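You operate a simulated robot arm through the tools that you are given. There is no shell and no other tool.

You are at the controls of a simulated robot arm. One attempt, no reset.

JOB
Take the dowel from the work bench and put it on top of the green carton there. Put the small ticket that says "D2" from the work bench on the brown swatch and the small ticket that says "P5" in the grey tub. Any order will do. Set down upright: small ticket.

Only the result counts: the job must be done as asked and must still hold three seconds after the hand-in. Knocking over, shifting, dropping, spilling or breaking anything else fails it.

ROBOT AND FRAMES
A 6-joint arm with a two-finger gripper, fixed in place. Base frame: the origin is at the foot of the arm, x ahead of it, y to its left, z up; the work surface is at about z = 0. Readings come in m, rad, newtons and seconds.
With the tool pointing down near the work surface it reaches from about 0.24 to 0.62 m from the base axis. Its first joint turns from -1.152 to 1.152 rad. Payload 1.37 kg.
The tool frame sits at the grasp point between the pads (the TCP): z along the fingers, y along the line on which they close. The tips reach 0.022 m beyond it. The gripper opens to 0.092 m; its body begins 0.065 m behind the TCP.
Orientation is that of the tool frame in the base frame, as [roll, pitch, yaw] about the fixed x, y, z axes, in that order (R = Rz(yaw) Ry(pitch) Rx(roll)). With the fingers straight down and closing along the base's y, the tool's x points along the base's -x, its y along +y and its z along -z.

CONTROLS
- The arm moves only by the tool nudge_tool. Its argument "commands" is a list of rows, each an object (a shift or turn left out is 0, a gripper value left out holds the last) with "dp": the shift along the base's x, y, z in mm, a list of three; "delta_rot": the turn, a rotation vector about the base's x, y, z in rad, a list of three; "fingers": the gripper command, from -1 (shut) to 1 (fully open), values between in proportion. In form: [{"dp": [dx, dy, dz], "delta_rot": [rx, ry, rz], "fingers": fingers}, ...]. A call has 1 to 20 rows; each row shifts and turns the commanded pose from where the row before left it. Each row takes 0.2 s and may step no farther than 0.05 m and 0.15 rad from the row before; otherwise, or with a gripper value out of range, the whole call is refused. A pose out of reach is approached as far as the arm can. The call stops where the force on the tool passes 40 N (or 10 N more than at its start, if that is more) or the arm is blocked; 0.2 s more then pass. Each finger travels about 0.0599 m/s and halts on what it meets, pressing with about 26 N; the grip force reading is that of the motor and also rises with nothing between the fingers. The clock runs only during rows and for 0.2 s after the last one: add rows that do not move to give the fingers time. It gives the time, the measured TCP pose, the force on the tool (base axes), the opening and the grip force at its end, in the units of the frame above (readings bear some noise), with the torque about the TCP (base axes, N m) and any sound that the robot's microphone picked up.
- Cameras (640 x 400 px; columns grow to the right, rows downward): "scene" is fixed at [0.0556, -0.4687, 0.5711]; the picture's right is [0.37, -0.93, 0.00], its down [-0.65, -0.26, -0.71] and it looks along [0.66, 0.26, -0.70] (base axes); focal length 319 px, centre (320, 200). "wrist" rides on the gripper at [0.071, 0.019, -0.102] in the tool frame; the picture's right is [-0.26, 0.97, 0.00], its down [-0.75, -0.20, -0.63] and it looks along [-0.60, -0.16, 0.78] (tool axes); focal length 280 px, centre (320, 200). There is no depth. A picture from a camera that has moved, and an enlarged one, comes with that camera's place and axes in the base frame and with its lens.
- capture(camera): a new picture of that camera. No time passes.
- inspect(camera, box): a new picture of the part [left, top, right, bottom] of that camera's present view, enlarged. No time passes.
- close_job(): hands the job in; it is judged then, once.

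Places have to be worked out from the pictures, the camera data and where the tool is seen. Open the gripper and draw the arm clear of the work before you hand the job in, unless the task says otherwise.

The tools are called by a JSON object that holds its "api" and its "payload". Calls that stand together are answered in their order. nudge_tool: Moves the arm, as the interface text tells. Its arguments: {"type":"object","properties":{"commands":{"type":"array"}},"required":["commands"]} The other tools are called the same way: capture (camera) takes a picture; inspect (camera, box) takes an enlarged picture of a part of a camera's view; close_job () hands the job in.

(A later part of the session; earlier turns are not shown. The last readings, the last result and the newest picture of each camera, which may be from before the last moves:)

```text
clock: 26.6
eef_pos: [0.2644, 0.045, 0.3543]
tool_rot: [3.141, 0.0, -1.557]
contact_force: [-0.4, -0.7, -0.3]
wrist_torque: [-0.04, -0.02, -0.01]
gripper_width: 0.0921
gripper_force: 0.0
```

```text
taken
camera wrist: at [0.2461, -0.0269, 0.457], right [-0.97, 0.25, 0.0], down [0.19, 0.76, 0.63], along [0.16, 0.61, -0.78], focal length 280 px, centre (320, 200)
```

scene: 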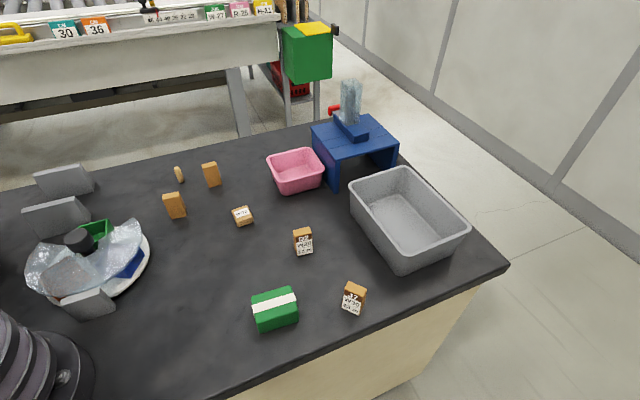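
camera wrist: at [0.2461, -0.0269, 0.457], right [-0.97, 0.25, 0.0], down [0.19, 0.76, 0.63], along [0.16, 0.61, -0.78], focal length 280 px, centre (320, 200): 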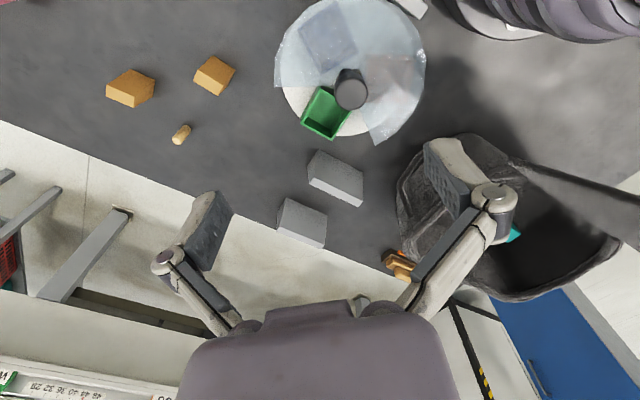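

{"api": "inspect", "payload": {"camera": "wrist", "box": [260, 0, 440, 150]}}

{"api": "inspect", "payload": {"camera": "wrist", "box": [350, 30, 430, 110]}}

{"api": "inspect", "payload": {"camera": "wrist", "box": [280, 0, 370, 80]}}

{"api": "inspect", "payload": {"camera": "wrist", "box": [370, 240, 430, 290]}}

```text
2.67 times, centred on (350, 75) of wrist
camera zoom: at [0.2461, -0.0269, 0.457], right [-0.97, 0.25, 0.0], down [0.19, 0.76, 0.63], along [0.16, 0.61, -0.78], focal length 748 px, centre (240, 533)
```

zoom: 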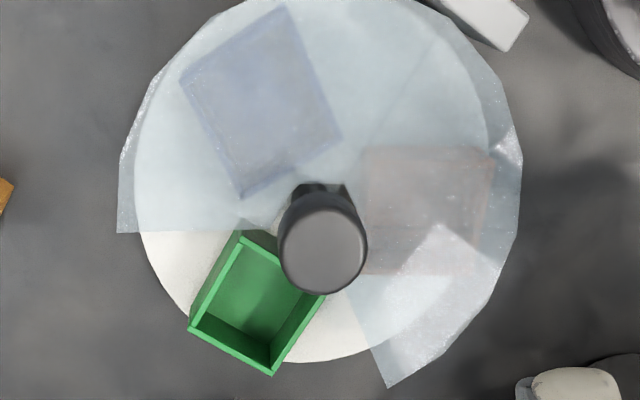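

```text
5.00 times, centred on (390, 70) of wrist
camera zoom: at [0.2461, -0.0269, 0.457], right [-0.97, 0.25, 0.0], down [0.19, 0.76, 0.63], along [0.16, 0.61, -0.78], focal length 1402 px, centre (-30, 850)
```

zoom: 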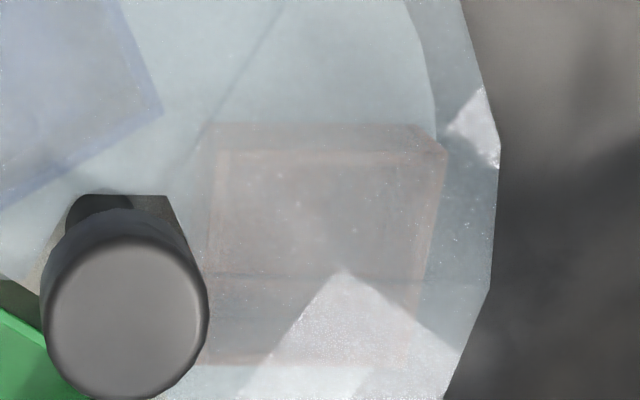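

```text
5.00 times, centred on (325, 40) of wrist
camera zoom: at [0.2461, -0.0269, 0.457], right [-0.97, 0.25, 0.0], down [0.19, 0.76, 0.63], along [0.16, 0.61, -0.78], focal length 1402 px, centre (295, 1000)
```

zoom: 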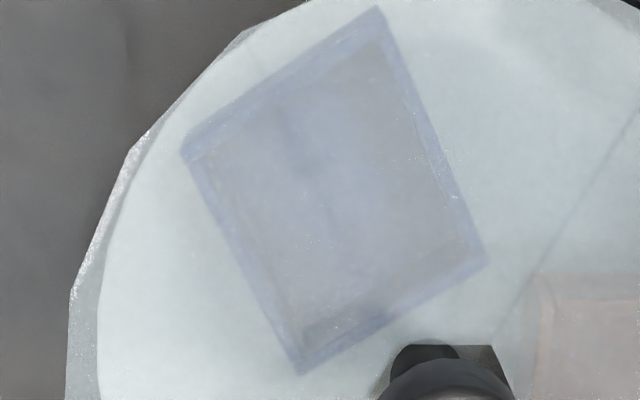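

```text
8.00 times, centred on (400, 265) of wrist
camera zoom: at [0.2461, -0.0269, 0.457], right [-0.97, 0.25, 0.0], down [0.19, 0.76, 0.63], along [0.16, 0.61, -0.78], focal length 2243 px, centre (-320, -320)
```

zoom: 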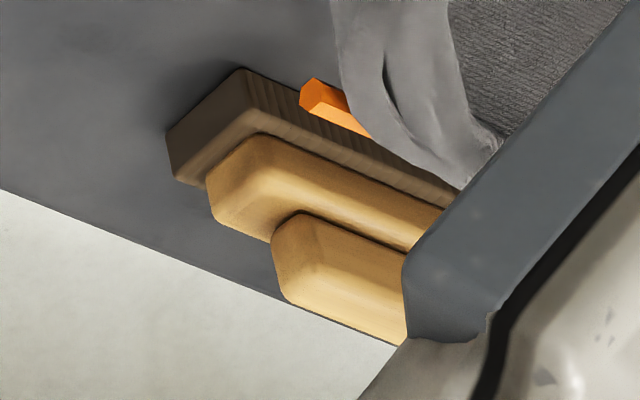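

I'll zoom right in on the interiors of the two covered bins to compare their tints.

{"api": "inspect", "payload": {"camera": "wrist", "box": [305, 10, 345, 35]}}

{"api": "inspect", "payload": {"camera": "wrist", "box": [385, 48, 445, 88]}}

{"api": "inspect", "payload": {"camera": "wrist", "box": [300, 80, 350, 140]}}

```text
16.00 times, centred on (325, 22) of wrist
camera zoom: at [0.2461, -0.0269, 0.457], right [-0.97, 0.25, 0.0], down [0.19, 0.76, 0.63], along [0.16, 0.61, -0.78], focal length 4486 px, centre (240, 3040)
```

zoom: 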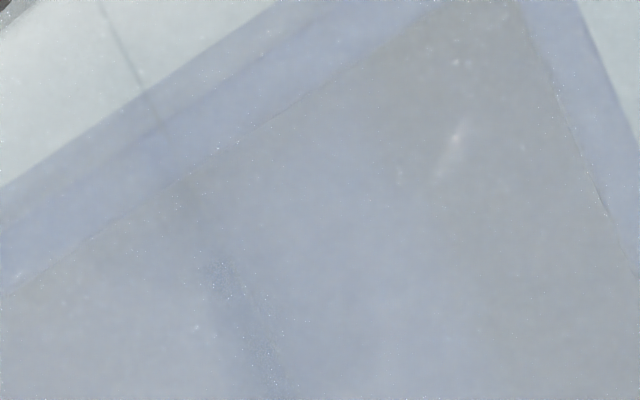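

```text
10.00 times, centred on (415, 68) of wrist
camera zoom: at [0.2461, -0.0269, 0.457], right [-0.97, 0.25, 0.0], down [0.19, 0.76, 0.63], along [0.16, 0.61, -0.78], focal length 2804 px, centre (-630, 1520)
```

zoom: 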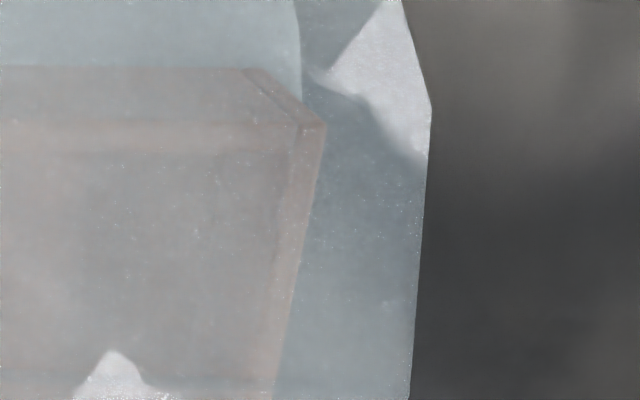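

```text
6.67 times, centred on (325, 110) of wrist
camera zoom: at [0.2461, -0.0269, 0.457], right [-0.97, 0.25, 0.0], down [0.19, 0.76, 0.63], along [0.16, 0.61, -0.78], focal length 1869 px, centre (287, 800)
```

zoom: 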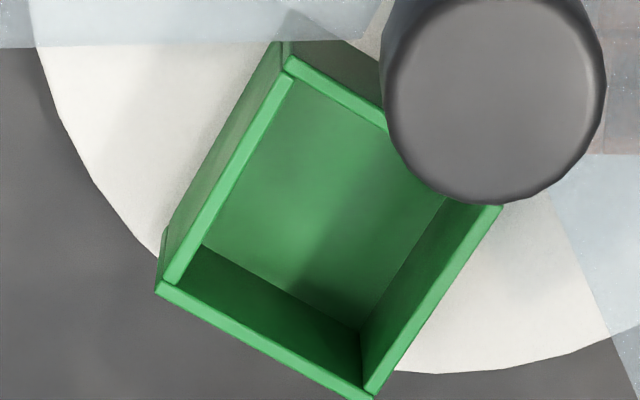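

The blue bin's floor looks brownish-grey against its blue walls, so the brown swatch may be inside it. I'll take a peek through the window from the +y side at lower elevation.

{"api": "nudge_tool", "payload": {"commands": [{"dp": [8, 20, 0], "delta_rot": [0, 0, 0.14]}, {"dp": [8, 20, 0], "delta_rot": [0, 0, 0.14]}, {"dp": [8, 20, 0], "delta_rot": [0, 0, 0.14]}, {"dp": [8, 20, 0], "delta_rot": [0, 0, 0.14]}, {"dp": [8, 20, 0], "delta_rot": [0, 0, 0.14]}, {"dp": [8, 20, 0], "delta_rot": [0, 0, 0.14]}, {"dp": [8, 20, 0], "delta_rot": [0, 0, 0.14]}, {"dp": [8, 20, 0], "delta_rot": [0, 0, 0.14]}, {"dp": [8, 20, 0], "delta_rot": [0, 0, 0.14]}, {"dp": [8, 20, 0], "delta_rot": [0, 0, 0.14]}, {"dp": [8, 20, 0], "delta_rot": [0, 0, 0.14]}, {"dp": [5, 20, -10], "delta_rot": [0, 0, 0.14]}, {"dp": [0, 10, -20], "delta_rot": [0, 0, 0]}, {"dp": [0, 10, -20], "delta_rot": [0, 0, 0]}, {"dp": [0, 0, 0]}]}}

{"api": "capture", "payload": {"camera": "wrist"}}

```text
clock: 29.8
eef_pos: [0.3569, 0.3053, 0.3048]
tool_rot: [-3.141, -0.001, 0.121]
contact_force: [0.8, 0.6, 0.9]
wrist_torque: [-0.04, 0.02, -0.02]
gripper_width: 0.0921
gripper_force: 0.1
```

```text
taken
camera wrist: at [0.4303, 0.2935, 0.4077], right [-0.14, -0.99, 0.0], down [-0.77, 0.11, 0.63], along [-0.62, 0.09, -0.78], focal length 280 px, centre (320, 200)
```

wrist: 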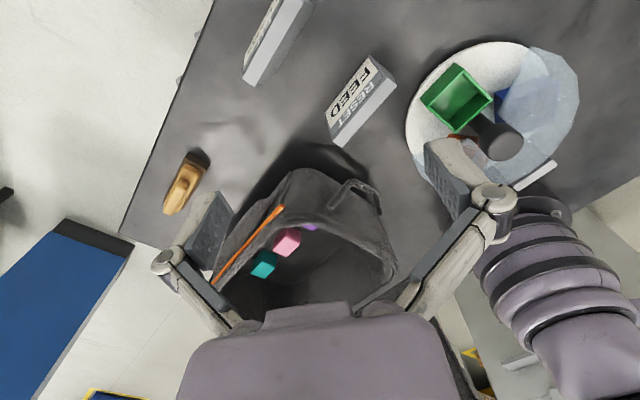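

{"api": "inspect", "payload": {"camera": "wrist", "box": [480, 70, 550, 130]}}

{"api": "inspect", "payload": {"camera": "wrist", "box": [410, 30, 590, 190]}}

```text
6.67 times, centred on (515, 100) of wrist
camera zoom: at [0.4303, 0.2935, 0.4077], right [-0.14, -0.99, 0.0], down [-0.77, 0.11, 0.63], along [-0.62, 0.09, -0.78], focal length 1869 px, centre (-980, 867)
```

zoom: 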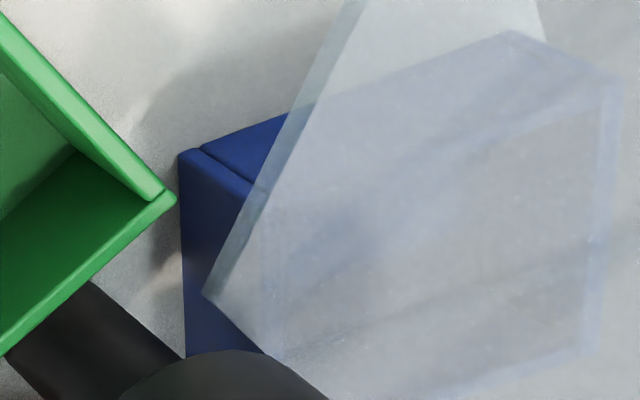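

```text
2.50 times, centred on (500, 110) of wrist
camera zoom: at [0.4303, 0.2935, 0.4077], right [-0.14, -0.99, 0.0], down [-0.77, 0.11, 0.63], along [-0.62, 0.09, -0.78], focal length 701 px, centre (-130, 425)
```

zoom: 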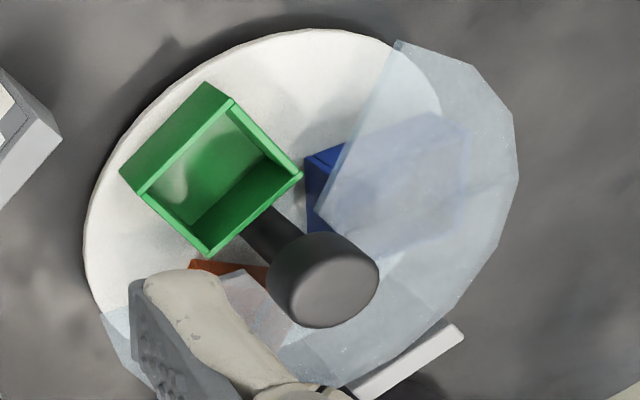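

The covered bins' contents aren't readable from here. The knob top is at about (0.240, 0.0965, 0.097) and the cover sheet is at about z = 0.06, so I'll line up above the knob, ready to turn it.

{"api": "nudge_tool", "payload": {"commands": [{"dp": [-7.3, -13, -3], "delta_rot": [0, 0, -0.139]}, {"dp": [-7.3, -13, -3], "delta_rot": [0, 0, -0.139]}, {"dp": [-7.3, -13, -3], "delta_rot": [0, 0, -0.139]}, {"dp": [-7.3, -13, -3], "delta_rot": [0, 0, -0.139]}, {"dp": [-7.3, -13, -3], "delta_rot": [0, 0, -0.139]}, {"dp": [-7.3, -13, -3], "delta_rot": [0, 0, -0.139]}, {"dp": [-7.3, -13, -3], "delta_rot": [0, 0, -0.139]}, {"dp": [-7.3, -13, -3], "delta_rot": [0, 0, -0.139]}, {"dp": [-7.3, -13, -3], "delta_rot": [0, 0, -0.139]}, {"dp": [-7.3, -13, -3], "delta_rot": [0, 0, -0.139]}, {"dp": [-7.3, -13, -3], "delta_rot": [0, 0, -0.139]}, {"dp": [-7.3, -13, -3], "delta_rot": [0, 0, -0.139]}, {"dp": [-7.3, -13, -3], "delta_rot": [0, 0, -0.139]}, {"dp": [-7.3, -13, -3], "delta_rot": [0, 0, -0.139]}, {"dp": [-7.3, -13, -3], "delta_rot": [0, 0, -0.139]}, {"dp": [-7.3, -13, -3], "delta_rot": [0, 0, -0.139]}, {"dp": [0, 0, 0]}]}}

{"api": "capture", "payload": {"camera": "scene"}}

{"api": "capture", "payload": {"camera": "wrist"}}

```text
clock: 33.4
eef_pos: [0.2402, 0.0956, 0.2577]
tool_rot: [-3.14, 0.0, -2.105]
contact_force: [0.1, -0.2, 0.0]
wrist_torque: [0.01, -0.02, 0.0]
gripper_width: 0.0921
gripper_force: 0.1
```

```text
taken
```

scene: 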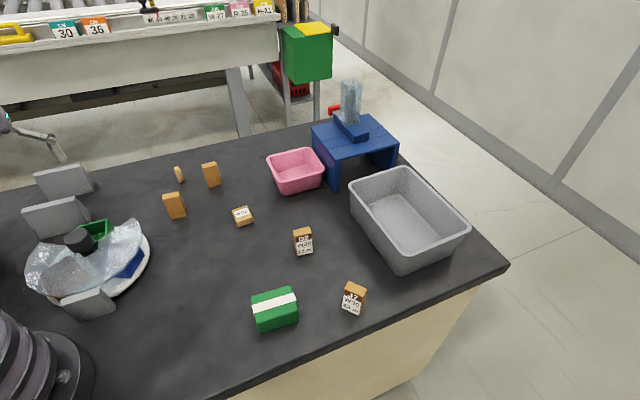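

```text
taken
camera wrist: at [0.1879, 0.0446, 0.3597], right [-0.7, 0.72, 0.0], down [0.56, 0.54, 0.63], along [0.45, 0.44, -0.78], focal length 280 px, centre (320, 200)
```

wrist: 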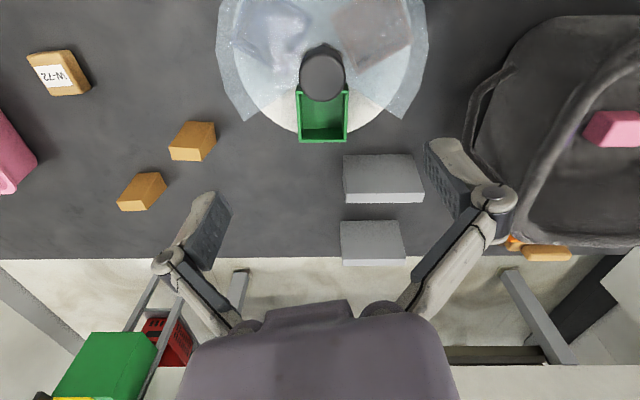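

I'll zoom here to look at the bins once more before touching the knob.

{"api": "inspect", "payload": {"camera": "wrist", "box": [210, 0, 430, 150]}}

{"api": "inspect", "payload": {"camera": "wrist", "box": [225, 0, 305, 60]}}

{"api": "inspect", "payload": {"camera": "wrist", "box": [330, 0, 430, 80]}}

```text
2.67 times, centred on (320, 75) of wrist
camera zoom: at [0.1879, 0.0446, 0.3597], right [-0.7, 0.72, 0.0], down [0.56, 0.54, 0.63], along [0.45, 0.44, -0.78], focal length 748 px, centre (320, 533)
```

zoom: 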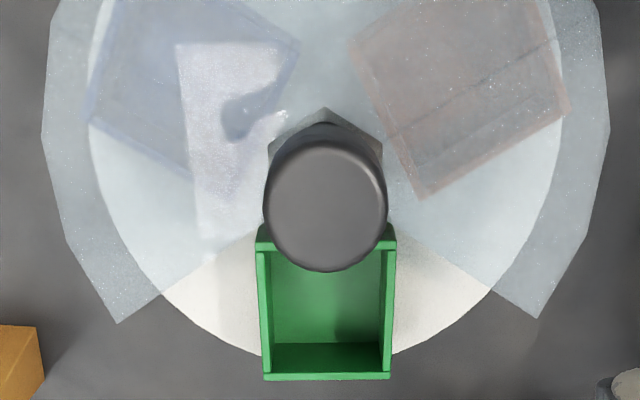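

```text
6.67 times, centred on (265, 30) of wrist
camera zoom: at [0.1879, 0.0446, 0.3597], right [-0.7, 0.72, 0.0], down [0.56, 0.54, 0.63], along [0.45, 0.44, -0.78], focal length 1869 px, centre (687, 1333)
```

zoom: 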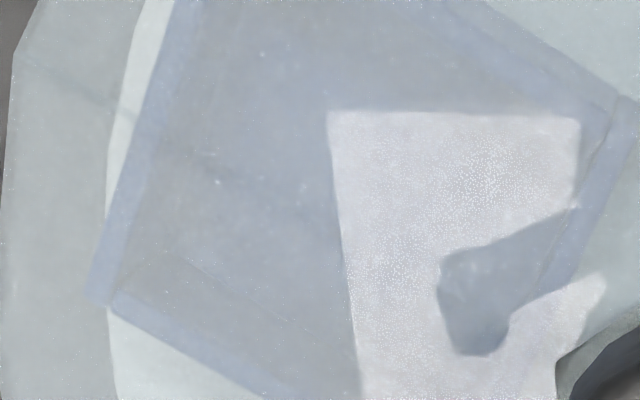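

```text
5.00 times, centred on (380, 40) of wrist
camera zoom: at [0.1879, 0.0446, 0.3597], right [-0.7, 0.72, 0.0], down [0.56, 0.54, 0.63], along [0.45, 0.44, -0.78], focal length 1402 px, centre (20, 1000)
```

zoom: 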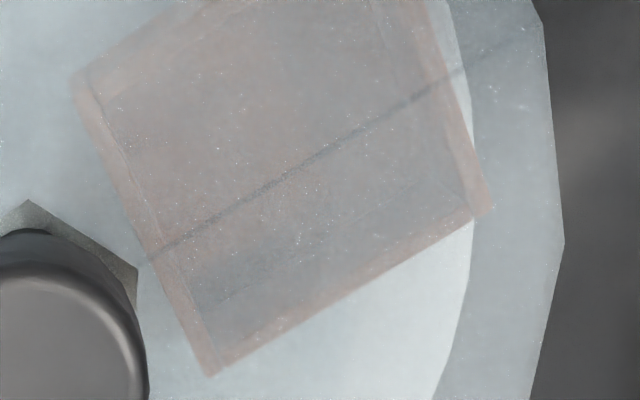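

The interiors look like their own bin colours from here, so I'm not convinced. Before turning anything I'll scan the bench tile by tile for a low-contrast brown patch.

{"api": "inspect", "payload": {"camera": "scene", "box": [100, 120, 300, 245]}}

{"api": "inspect", "payload": {"camera": "scene", "box": [130, 230, 330, 355]}}

{"api": "inspect", "payload": {"camera": "scene", "box": [300, 230, 500, 355]}}

{"api": "inspect", "payload": {"camera": "scene", "box": [100, 300, 300, 400]}}

{"api": "inspect", "payload": {"camera": "scene", "box": [0, 150, 200, 275]}}

```text
3.20 times, centred on (200, 182) of scene
camera zoom: at [0.0556, -0.4687, 0.5711], right [0.37, -0.93, 0.0], down [-0.65, -0.26, -0.71], along [0.66, 0.26, -0.7], focal length 1020 px, centre (704, 256)
```

zoom: 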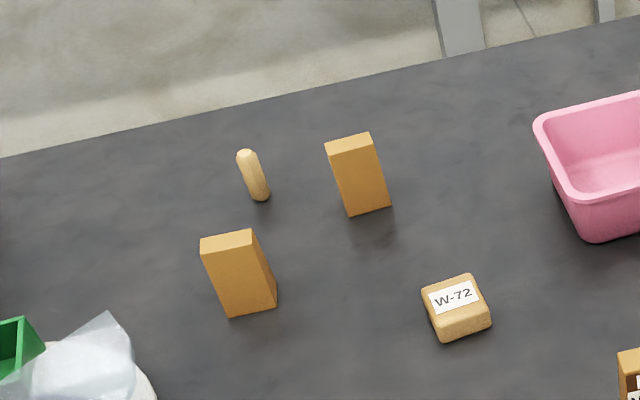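

```text
3.20 times, centred on (230, 292) of scene
camera zoom: at [0.0556, -0.4687, 0.5711], right [0.37, -0.93, 0.0], down [-0.65, -0.26, -0.71], along [0.66, 0.26, -0.7], focal length 1020 px, centre (608, -96)
```

zoom: 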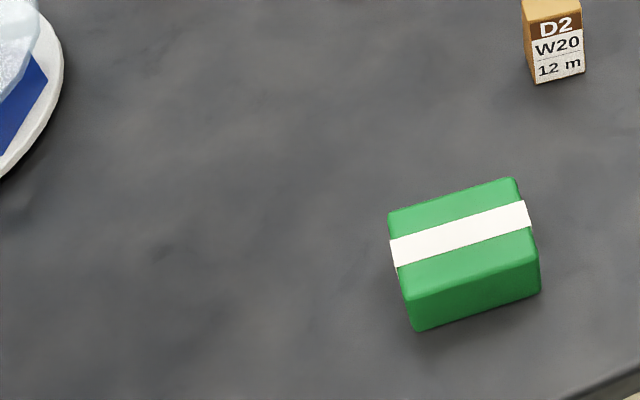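

```text
3.20 times, centred on (400, 292) of scene
camera zoom: at [0.0556, -0.4687, 0.5711], right [0.37, -0.93, 0.0], down [-0.65, -0.26, -0.71], along [0.66, 0.26, -0.7], focal length 1020 px, centre (64, -96)
```

zoom: 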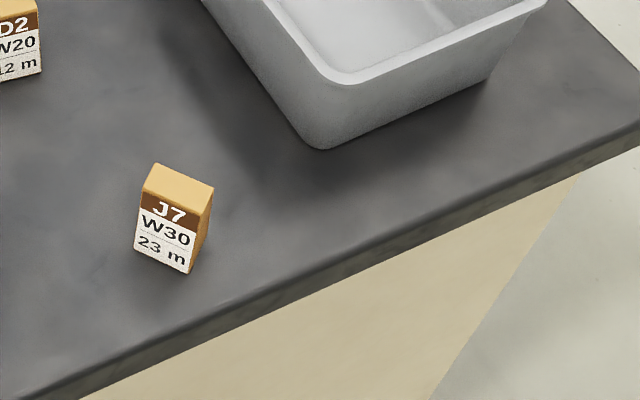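

```text
3.20 times, centred on (200, 350) of scene
camera zoom: at [0.0556, -0.4687, 0.5711], right [0.37, -0.93, 0.0], down [-0.65, -0.26, -0.71], along [0.66, 0.26, -0.7], focal length 1020 px, centre (704, -280)
```

zoom: 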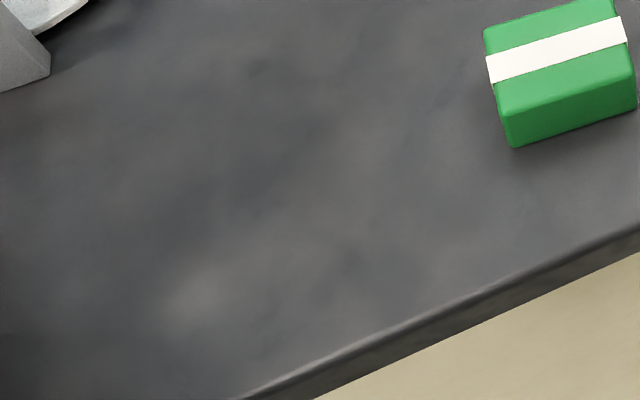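

```text
3.20 times, centred on (100, 212) of scene
camera zoom: at [0.0556, -0.4687, 0.5711], right [0.37, -0.93, 0.0], down [-0.65, -0.26, -0.71], along [0.66, 0.26, -0.7], focal length 1020 px, centre (1024, 160)
```

zoom: 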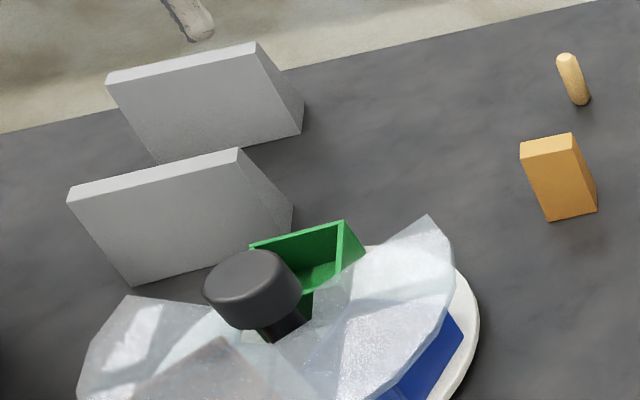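

The bench itself shows no brown patch. The grey tub and other targets lie beyond 0.62 m, so the swatch may be further out, hidden behind the pink tub or stand. I'll go look from the +y side, facing -y.

{"api": "nudge_tool", "payload": {"commands": [{"dp": [17.5, -2.4, 6], "delta_rot": [0, 0, -0.1375]}, {"dp": [17.5, -2.4, 6], "delta_rot": [0, 0, -0.1375]}, {"dp": [17.5, -2.4, 6], "delta_rot": [0, 0, -0.1375]}, {"dp": [17.5, -2.4, 6], "delta_rot": [0, 0, -0.1375]}, {"dp": [17.5, -2.4, 6], "delta_rot": [0, 0, -0.1375]}, {"dp": [17.5, -2.4, 6], "delta_rot": [0, 0, -0.1375]}, {"dp": [17.5, -2.4, 6], "delta_rot": [0, 0, -0.1375]}, {"dp": [17.5, -2.4, 6], "delta_rot": [0, 0, -0.1375]}, {"dp": [17.5, -2.4, 6], "delta_rot": [0, 0, -0.1375]}, {"dp": [17.5, -2.4, 6], "delta_rot": [0, 0, -0.1375]}, {"dp": [17.5, -2.4, 6], "delta_rot": [0, 0, -0.1375]}, {"dp": [17.5, -2.4, 6], "delta_rot": [0, 0, -0.1375]}, {"dp": [17.5, -2.4, 6], "delta_rot": [0, 0, -0.1375]}, {"dp": [17.5, -2.4, 6], "delta_rot": [0, 0, -0.1375]}, {"dp": [17.5, -2.4, 6], "delta_rot": [0, 0, -0.1375]}, {"dp": [17.5, -2.4, 6], "delta_rot": [0, 0, -0.1375]}, {"dp": [17.5, -2.4, 0], "delta_rot": [0, 0, -0.1375]}, {"dp": [17.5, -2.4, 0], "delta_rot": [0, 0, -0.1375]}, {"dp": [0, 0, 0], "delta_rot": [0, 0, -0.1375]}, {"dp": [0, 0, 0]}]}}

{"api": "capture", "payload": {"camera": "wrist"}}

```text
clock: 37.6
eef_pos: [0.5545, 0.0535, 0.353]
tool_rot: [-3.141, 0.001, 1.565]
contact_force: [0.0, 0.2, 0.4]
wrist_torque: [-0.01, 0.0, 0.0]
gripper_width: 0.0923
gripper_force: 0.1
```

```text
taken
camera wrist: at [0.5754, 0.1237, 0.4558], right [0.96, -0.27, 0.0], down [-0.21, -0.75, 0.63], along [-0.17, -0.6, -0.78], focal length 280 px, centre (320, 200)
```

wrist: 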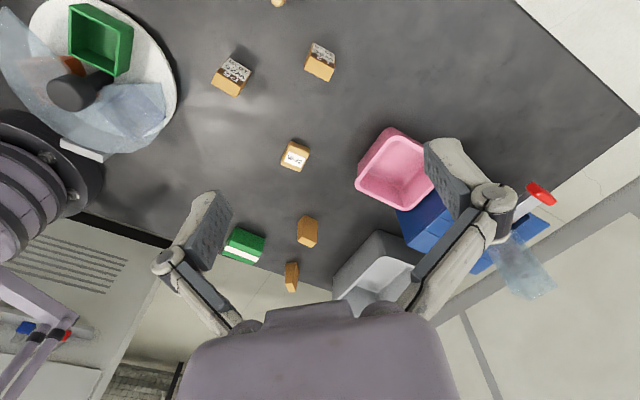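

The bench around the pink tub and stand is clear too. I'll zoom on the turntable from this new angle.

{"api": "inspect", "payload": {"camera": "wrist", "box": [0, 0, 190, 170]}}

{"api": "inspect", "payload": {"camera": "wrist", "box": [330, 180, 560, 320]}}

{"api": "inspect", "payload": {"camera": "wrist", "box": [20, 30, 110, 110]}}

```text
2.35 times, centred on (95, 85) of wrist
camera zoom: at [0.5754, 0.1237, 0.4558], right [0.96, -0.27, 0.0], down [-0.21, -0.75, 0.63], along [-0.17, -0.6, -0.78], focal length 660 px, centre (849, 471)
```

zoom: 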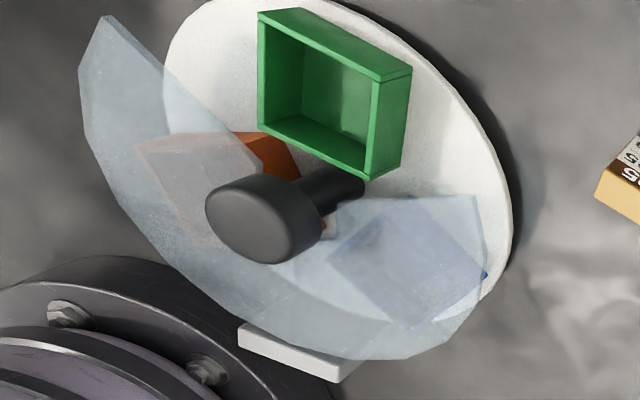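

```text
2.78 times, centred on (445, 250) of wrist
camera zoom: at [0.5754, 0.1237, 0.4558], right [0.96, -0.27, 0.0], down [-0.21, -0.75, 0.63], along [-0.17, -0.6, -0.78], focal length 780 px, centre (-28, 61)
```

zoom: 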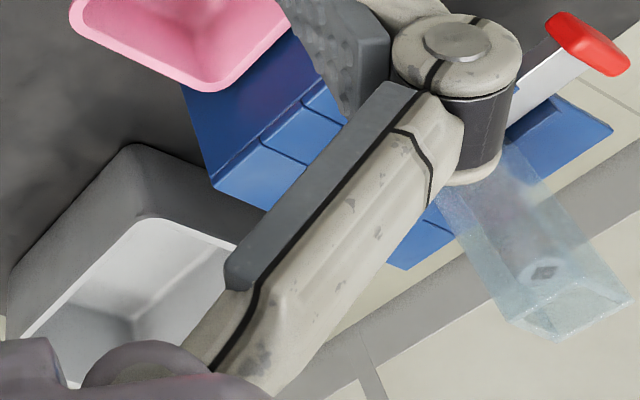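

```text
5.00 times, centred on (65, 70) of wrist
camera zoom: at [0.5754, 0.1237, 0.4558], right [0.96, -0.27, 0.0], down [-0.21, -0.75, 0.63], along [-0.17, -0.6, -0.78], focal length 1402 px, centre (1595, 850)
```

zoom: 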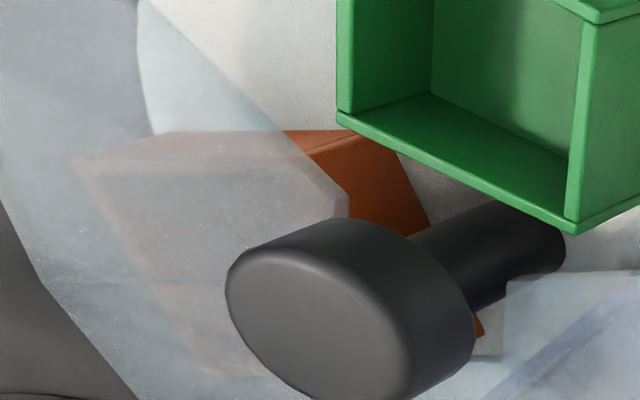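

The orange bin is clearly orange. I'll look into the blue bin from nearly overhead on the +y side to tell a real floor colour from reflections in the cover.

{"api": "nudge_tool", "payload": {"commands": [{"dp": [-30, 1, -5]}, {"dp": [-30, 1, -5]}, {"dp": [-30, 1, -5]}, {"dp": [-30, 1, -5]}, {"dp": [-30, 1, -5]}, {"dp": [-30, 1, -5]}, {"dp": [-30, 1, -5]}, {"dp": [-30, 1, -5]}, {"dp": [-30, 2, -5]}, {"dp": [0, 0, 0]}]}}

{"api": "capture", "payload": {"camera": "wrist"}}

{"api": "inspect", "payload": {"camera": "wrist", "box": [190, 0, 390, 160]}}

```text
clock: 39.8
eef_pos: [0.2853, 0.0622, 0.3072]
tool_rot: [3.141, 0.001, 1.568]
contact_force: [0.2, 0.2, 0.2]
wrist_torque: [0.0, -0.04, 0.0]
gripper_width: 0.0917
gripper_force: 0.0
```

```text
taken
camera wrist: at [0.3046, 0.1333, 0.4108], right [0.96, -0.27, 0.0], down [-0.21, -0.75, 0.63], along [-0.17, -0.6, -0.78], focal length 280 px, centre (320, 200)
```

wrist: 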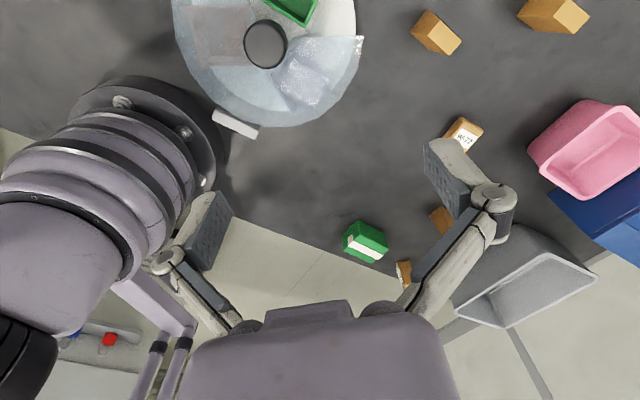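

```text
2.50 times, centred on (290, 80) of wrist
camera zoom: at [0.3046, 0.1333, 0.4108], right [0.96, -0.27, 0.0], down [-0.21, -0.75, 0.63], along [-0.17, -0.6, -0.78], focal length 701 px, centre (395, 500)
```

zoom: 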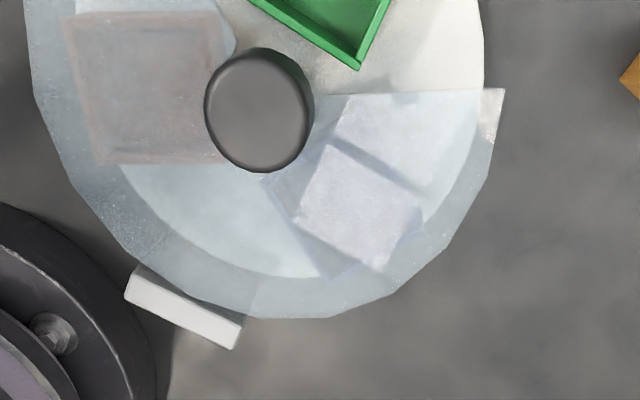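

{"api": "inspect", "payload": {"camera": "wrist", "box": [200, 0, 270, 60]}}

{"api": "inspect", "payload": {"camera": "wrist", "box": [290, 40, 370, 120]}}

```text
6.67 times, centred on (235, 30) of wrist
camera zoom: at [0.3046, 0.1333, 0.4108], right [0.96, -0.27, 0.0], down [-0.21, -0.75, 0.63], along [-0.17, -0.6, -0.78], focal length 1869 px, centre (887, 1333)
```

zoom: 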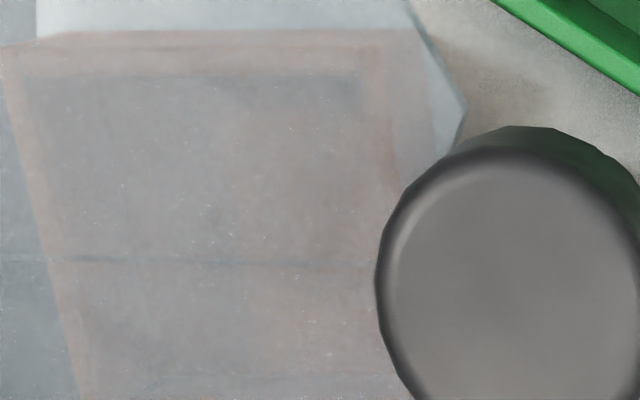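

```text
5.00 times, centred on (330, 80) of wrist
camera zoom: at [0.3046, 0.1333, 0.4108], right [0.96, -0.27, 0.0], down [-0.21, -0.75, 0.63], along [-0.17, -0.6, -0.78], focal length 1402 px, centre (270, 800)
```

zoom: 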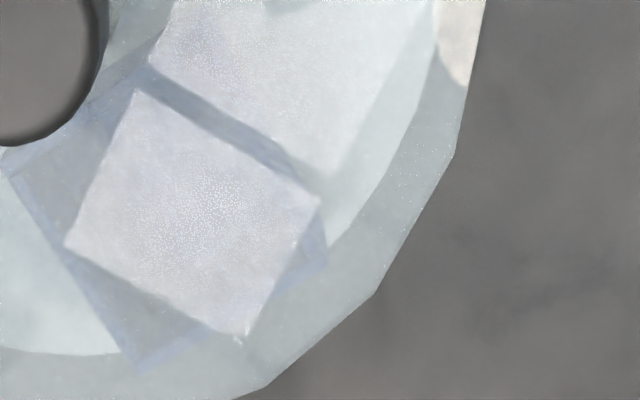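

By elimination the swatch must be linked to the turntable's covered bins, so turning the knob is needed either way. I'll line up over the knob with a mid-range wrist yaw.

{"api": "nudge_tool", "payload": {"commands": [{"dp": [-5.7, 4.3, -12], "delta_rot": [0, 0, 0.129]}, {"dp": [-5.7, 4.3, -12], "delta_rot": [0, 0, 0.129]}, {"dp": [-5.7, 4.3, -12], "delta_rot": [0, 0, 0.129]}, {"dp": [-5.7, 4.3, -12], "delta_rot": [0, 0, 0.129]}, {"dp": [-5.7, 4.3, -12], "delta_rot": [0, 0, 0.129]}, {"dp": [-5.7, 4.3, -12], "delta_rot": [0, 0, 0.129]}, {"dp": [-5.7, 4.3, -12], "delta_rot": [0, 0, 0.129]}, {"dp": [-5.7, 4.3, -12], "delta_rot": [0, 0, 0.129]}, {"dp": [0, 0, 0]}]}}

{"api": "capture", "payload": {"camera": "wrist"}}

{"api": "capture", "payload": {"camera": "scene"}}

```text
clock: 41.8
eef_pos: [0.2397, 0.0979, 0.2115]
tool_rot: [-3.14, 0.001, 2.602]
contact_force: [0.3, -0.1, 0.2]
wrist_torque: [0.02, 0.02, -0.01]
gripper_width: 0.092
gripper_force: 0.1
```

```text
taken
camera wrist: at [0.1893, 0.1508, 0.3149], right [0.72, 0.69, 0.0], down [0.54, -0.56, 0.63], along [0.43, -0.45, -0.78], focal length 280 px, centre (320, 200)
```

wrist: 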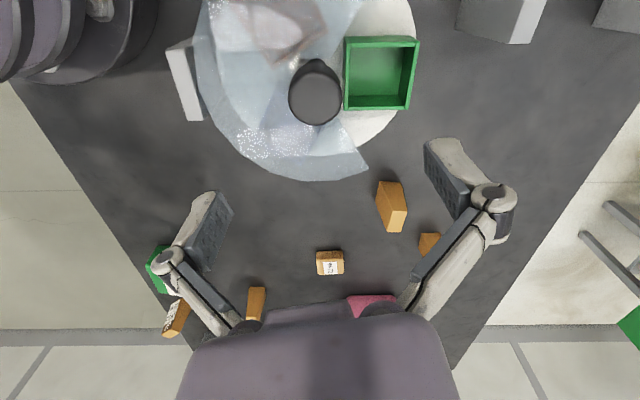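

```text
taken
```

scene: 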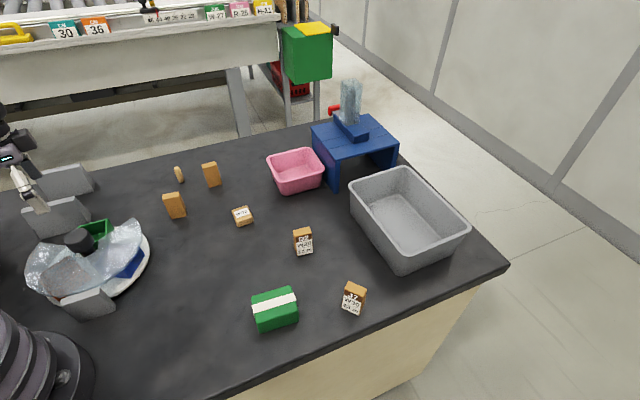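

The knob is nearly centred under the TCP, about 3 mm off, so I'll correct that. Then I'll descend around the knob to z ≈ 0.09, which keeps the tips above the cover sheet.

{"api": "nudge_tool", "payload": {"commands": [{"dp": [-2, -2, -24]}, {"dp": [0, 0, -24]}, {"dp": [0, 0, -24]}, {"dp": [0, 0, -20]}, {"dp": [0, 0, -15]}, {"dp": [0, 0, -12]}, {"dp": [0, 0, 0]}]}}

{"api": "capture", "payload": {"camera": "scene"}}

{"api": "capture", "payload": {"camera": "wrist"}}

```text
clock: 43.4
eef_pos: [0.2389, 0.0962, 0.0928]
tool_rot: [-3.141, -0.001, 2.598]
contact_force: [-0.2, -0.6, 0.6]
wrist_torque: [-0.02, -0.03, -0.05]
gripper_width: 0.0919
gripper_force: 0.1
```

```text
taken
```

scene: 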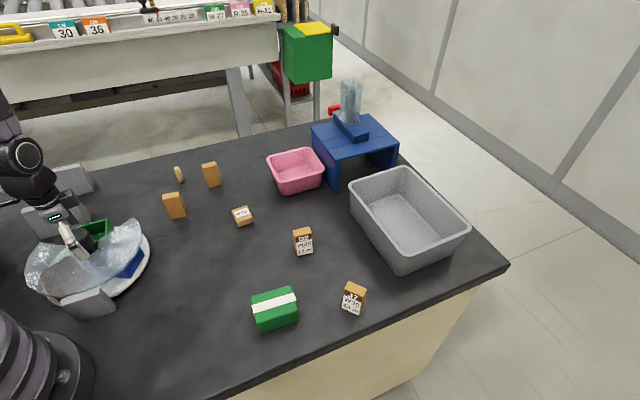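

```text
taken
camera wrist: at [0.1881, 0.1486, 0.1958], right [0.72, 0.69, 0.0], down [0.54, -0.56, 0.63], along [0.43, -0.45, -0.78], focal length 280 px, centre (320, 200)
```

wrist: 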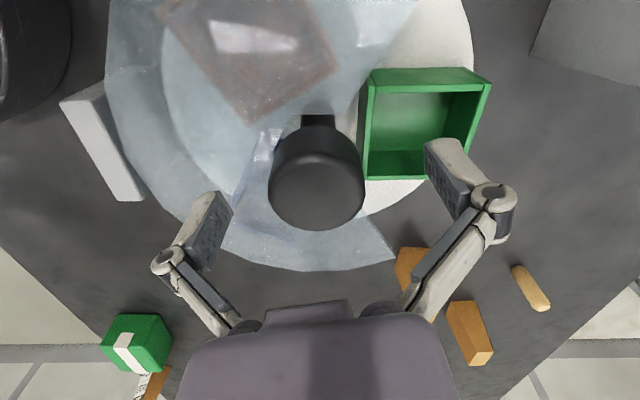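

The camera is now very close to the covered bin, so I'll zoom in on it before gripping.

{"api": "inspect", "payload": {"camera": "wrist", "box": [100, 0, 480, 240]}}

{"api": "inspect", "payload": {"camera": "wrist", "box": [150, 0, 350, 125]}}

```text
1.67 times, centred on (290, 120) of wrist
camera zoom: at [0.1881, 0.1486, 0.1958], right [0.72, 0.69, 0.0], down [0.54, -0.56, 0.63], along [0.43, -0.45, -0.78], focal length 467 px, centre (370, 333)
```

zoom: 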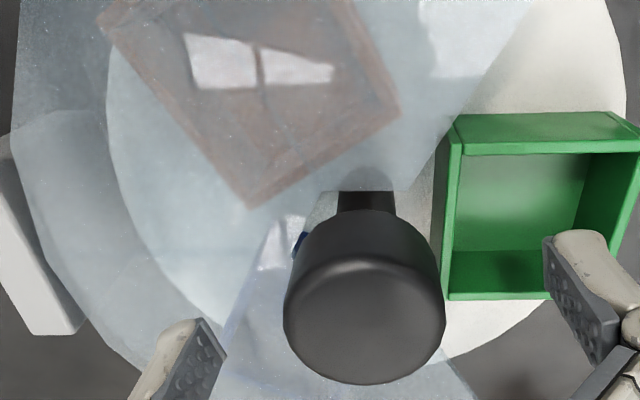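

```text
3.20 times, centred on (250, 62) of wrist
camera zoom: at [0.1881, 0.1486, 0.1958], right [0.72, 0.69, 0.0], down [0.54, -0.56, 0.63], along [0.43, -0.45, -0.78], focal length 897 px, centre (544, 640)
```

zoom: 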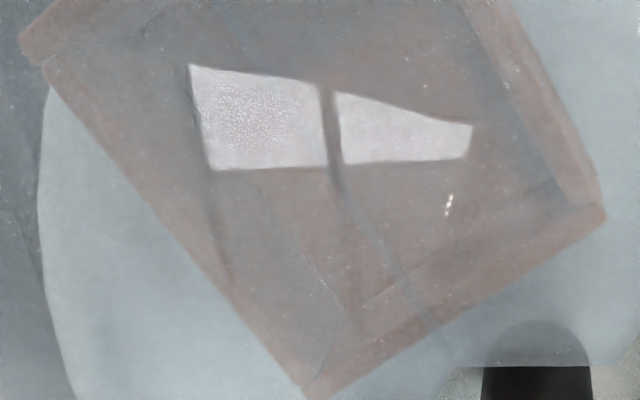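

The TCP is around the knob. I'll close the fingers and check the grip.

{"api": "nudge_tool", "payload": {"commands": [{"dp": [0, 0, 0], "fingers": -1}, {"dp": [0, 0, 0], "fingers": -1}, {"dp": [0, 0, 0], "fingers": -1}, {"dp": [0, 0, 0], "fingers": -1}]}}

```text
clock: 44.4
eef_pos: [0.2366, 0.094, 0.0929]
tool_rot: [-3.138, -0.001, 2.599]
contact_force: [-5.0, -11.3, 9.6]
wrist_torque: [-0.14, 0.16, 0.02]
gripper_width: 0.0413
gripper_force: 27.8
```

Gripped: the knob is 41 mm wide. I'll relieve the small side force and try a small counter-clockwise turn.

{"api": "nudge_tool", "payload": {"commands": [{"dp": [-1.5, -2.5, 0]}, {"dp": [0, 0, 0], "delta_rot": [0, 0, 0.08]}, {"dp": [0, 0, 0], "delta_rot": [0, 0, 0.08]}, {"dp": [0, 0, 0]}]}}

{"api": "capture", "payload": {"camera": "scene"}}

{"api": "capture", "payload": {"camera": "wrist"}}

```text
clock: 45.4
eef_pos: [0.2405, 0.0931, 0.0932]
tool_rot: [3.136, 0.007, 2.761]
contact_force: [14.0, 25.1, -23.6]
wrist_torque: [0.16, -0.21, -0.15]
gripper_width: 0.0413
gripper_force: 27.8
```

```text
taken
```

scene: 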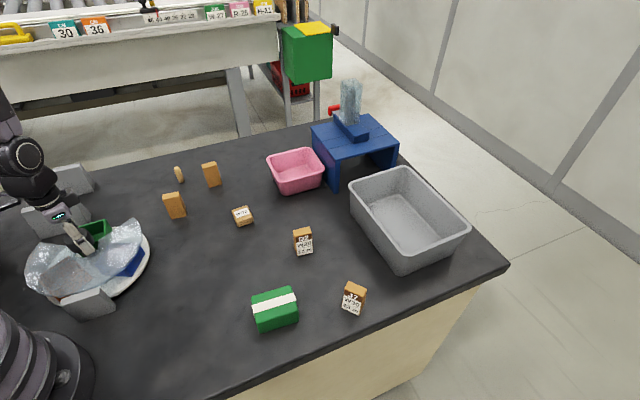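

```text
taken
camera wrist: at [0.1808, 0.1377, 0.1957], right [0.6, 0.8, 0.01], down [0.62, -0.47, 0.63], along [0.51, -0.37, -0.78], focal length 280 px, centre (320, 200)
```

wrist: 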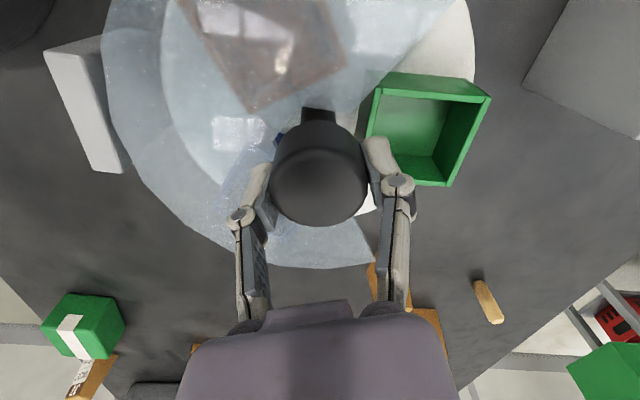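

I'll check whether the plate, the cover or nothing turned.

{"api": "inspect", "payload": {"camera": "wrist", "box": [100, 0, 480, 240]}}

{"api": "inspect", "payload": {"camera": "scene", "box": [20, 200, 160, 330]}}

```text
1.67 times, centred on (290, 120) of wrist
camera zoom: at [0.1808, 0.1377, 0.1957], right [0.6, 0.8, 0.01], down [0.62, -0.47, 0.63], along [0.51, -0.37, -0.78], focal length 467 px, centre (370, 333)
```

zoom: 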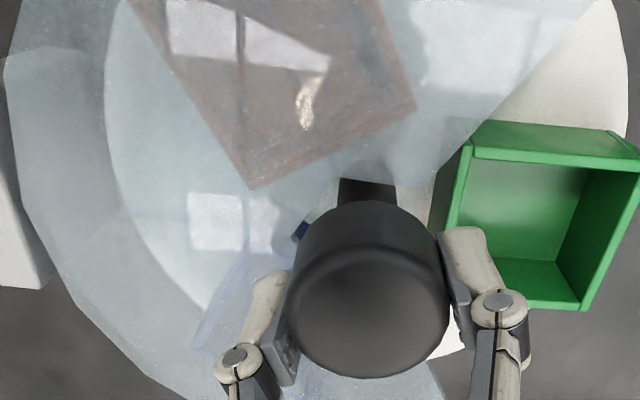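

```text
3.08 times, centred on (90, 265) of scene
camera zoom: at [0.0557, -0.4687, 0.5711], right [0.37, -0.93, 0.0], down [-0.65, -0.26, -0.71], along [0.66, 0.26, -0.7], focal length 980 px, centre (1028, 0)
```

zoom: 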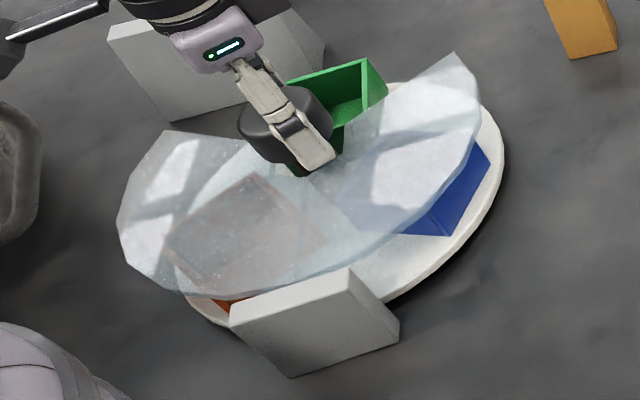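

The plate, not the cover, follows the knob, and it has turned roughly 5–8°. I'll relieve the side load and continue counter-clockwise to bring the blue bin to the window.

{"api": "nudge_tool", "payload": {"commands": [{"dp": [1, 1.7, 0]}, {"dp": [0, 0, 0]}]}}

```text
clock: 46.0
eef_pos: [0.2388, 0.0942, 0.0923]
tool_rot: [-3.14, 0.0, 2.758]
contact_force: [17.0, -4.4, -0.4]
wrist_torque: [-0.17, -0.56, -0.02]
gripper_width: 0.0417
gripper_force: 28.3
```

{"api": "nudge_tool", "payload": {"commands": [{"dp": [1, 0, 0]}, {"dp": [0, 0, 0]}]}}

```text
clock: 46.6
eef_pos: [0.2386, 0.0935, 0.0931]
tool_rot: [-3.14, 0.0, 2.76]
contact_force: [10.9, 1.7, 15.3]
wrist_torque: [0.0, -0.22, 0.02]
gripper_width: 0.0411
gripper_force: 28.4
```

{"api": "nudge_tool", "payload": {"commands": [{"dp": [0.5, 0, 0], "delta_rot": [0, 0, 0.08]}, {"dp": [0, 0, 0], "delta_rot": [0, 0, 0.08]}, {"dp": [0, 0, 0], "delta_rot": [0, 0, 0.08]}, {"dp": [0, 0, 0], "delta_rot": [0, 0, 0.08]}, {"dp": [0, 0, 0], "delta_rot": [0, 0, 0]}]}}

{"api": "inspect", "payload": {"camera": "scene", "box": [20, 200, 160, 330]}}

{"api": "capture", "payload": {"camera": "wrist"}}

```text
clock: 47.8
eef_pos: [0.2392, 0.0951, 0.0933]
tool_rot: [3.141, 0.001, 3.082]
contact_force: [7.0, 16.7, -9.0]
wrist_torque: [0.2, -0.12, -0.22]
gripper_width: 0.0414
gripper_force: 28.3
```

```text
3.08 times, centred on (90, 265) of scene
camera zoom: at [0.0557, -0.4687, 0.5711], right [0.37, -0.93, 0.0], down [-0.65, -0.26, -0.71], along [0.66, 0.26, -0.7], focal length 980 px, centre (1028, 0)
```

zoom: 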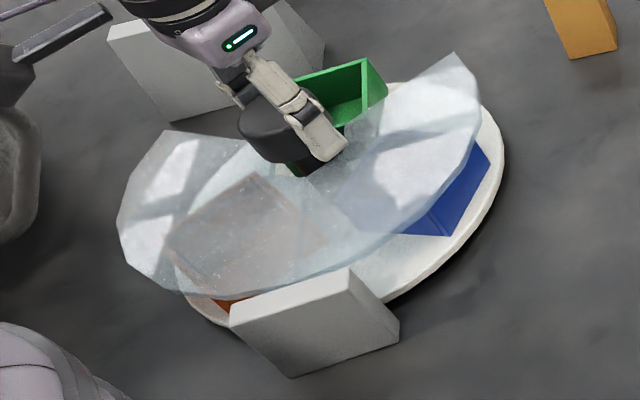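

```text
taken
camera wrist: at [0.1702, 0.1183, 0.1958], right [0.32, 0.95, 0.0], down [0.74, -0.25, 0.63], along [0.59, -0.2, -0.78], focal length 280 px, centre (320, 200)
```

wrist: 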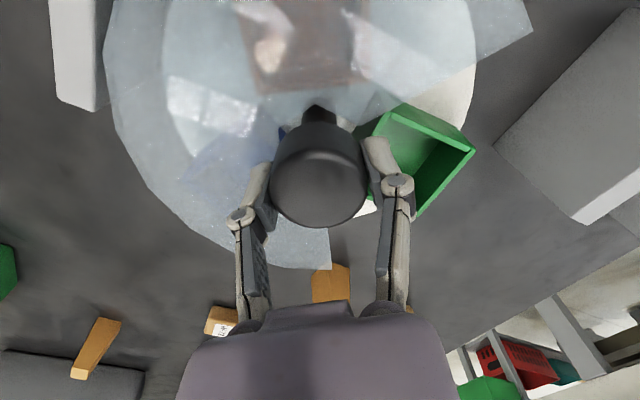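

The fingers slipped, so the plate resists counter-clockwise motion beyond a few degrees. I'll try clockwise.

{"api": "nudge_tool", "payload": {"commands": [{"dp": [-0.3, -0.7, 0], "delta_rot": [0, 0, -0.08]}, {"dp": [0, 0, 0], "delta_rot": [0, 0, -0.08]}, {"dp": [0, 0, 0], "delta_rot": [0, 0, -0.08]}, {"dp": [0, 0, 0], "delta_rot": [0, 0, -0.08]}, {"dp": [0, 0, 0], "delta_rot": [0, 0, 0]}]}}

{"api": "inspect", "payload": {"camera": "scene", "box": [20, 200, 160, 330]}}

```text
clock: 49.0
eef_pos: [0.2386, 0.0942, 0.0936]
tool_rot: [-3.141, 0.0, 2.759]
contact_force: [12.9, 7.9, 4.2]
wrist_torque: [0.13, -0.19, -0.05]
gripper_width: 0.0411
gripper_force: 27.8
```

```text
3.08 times, centred on (90, 265) of scene
camera zoom: at [0.0556, -0.4687, 0.5711], right [0.37, -0.93, 0.0], down [-0.65, -0.26, -0.71], along [0.66, 0.26, -0.7], focal length 980 px, centre (1028, 0)
```

zoom: 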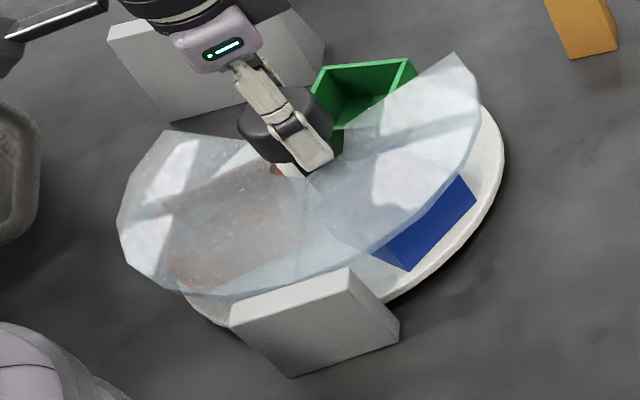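

Clockwise turns the plate freely, so the orange/rust bin comes to the window this way. I'll continue clockwise in batches.

{"api": "nudge_tool", "payload": {"commands": [{"dp": [0.5, 0.5, 0], "delta_rot": [0, 0, -0.1]}, {"dp": [0, 0, 0], "delta_rot": [0, 0, -0.1]}, {"dp": [0, 0, 0], "delta_rot": [0, 0, -0.1]}, {"dp": [0, 0, 0], "delta_rot": [0, 0, -0.1]}, {"dp": [0, 0, 0], "delta_rot": [0, 0, -0.1]}, {"dp": [0, 0, 0], "delta_rot": [0, 0, -0.1]}, {"dp": [0, 0, 0], "delta_rot": [0, 0, -0.1]}, {"dp": [0, 0, 0], "delta_rot": [0, 0, -0.1]}, {"dp": [0, 0, 0], "delta_rot": [0, 0, -0.1]}, {"dp": [0, 0, 0], "delta_rot": [0, 0, 0]}]}}

{"api": "inspect", "payload": {"camera": "scene", "box": [20, 200, 160, 330]}}

{"api": "capture", "payload": {"camera": "wrist"}}

```text
clock: 51.2
eef_pos: [0.2367, 0.093, 0.0927]
tool_rot: [-3.134, 0.001, 1.858]
contact_force: [-12.2, -1.3, 5.7]
wrist_torque: [-0.05, 0.15, 0.04]
gripper_width: 0.0409
gripper_force: 28.3
```

```text
3.08 times, centred on (90, 265) of scene
camera zoom: at [0.0556, -0.4687, 0.5711], right [0.37, -0.93, 0.0], down [-0.65, -0.26, -0.71], along [0.66, 0.26, -0.7], focal length 980 px, centre (1028, 0)
```

zoom: 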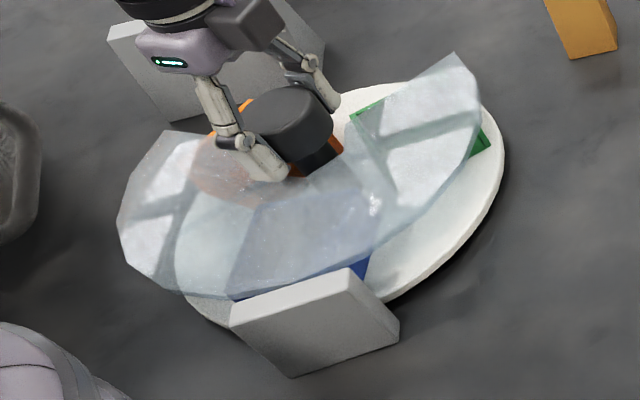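

```text
taken
camera wrist: at [0.2367, 0.1678, 0.1956], right [1.0, 0.02, -0.01], down [0.02, -0.78, 0.63], along [0.01, -0.63, -0.78], focal length 280 px, centre (320, 200)
```

wrist: 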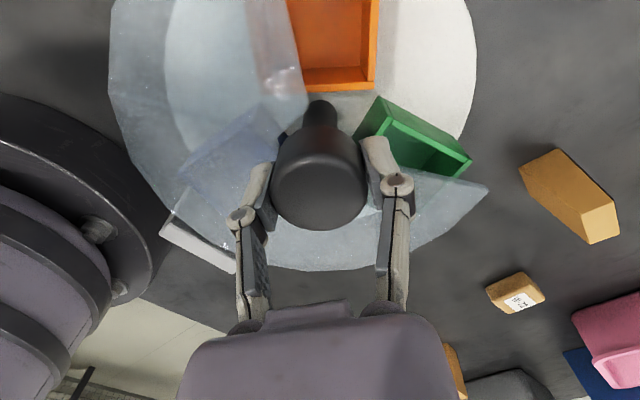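

The bin is clearly orange inside and out. I'll check its visible interior and the rest from here.

{"api": "inspect", "payload": {"camera": "wrist", "box": [110, 0, 490, 240]}}

```text
1.67 times, centred on (300, 120) of wrist
camera zoom: at [0.2367, 0.1678, 0.1956], right [1.0, 0.02, -0.01], down [0.02, -0.78, 0.63], along [0.01, -0.63, -0.78], focal length 467 px, centre (353, 333)
```

zoom: 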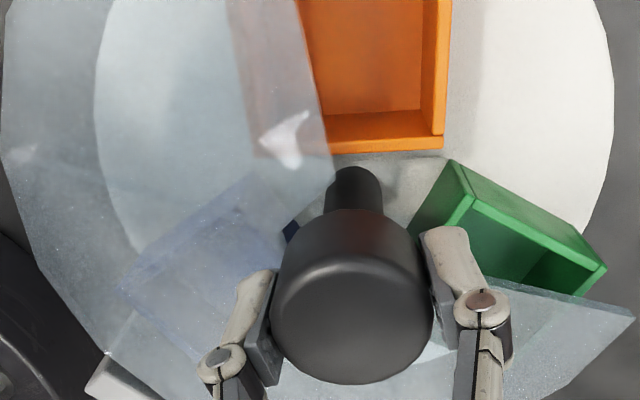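

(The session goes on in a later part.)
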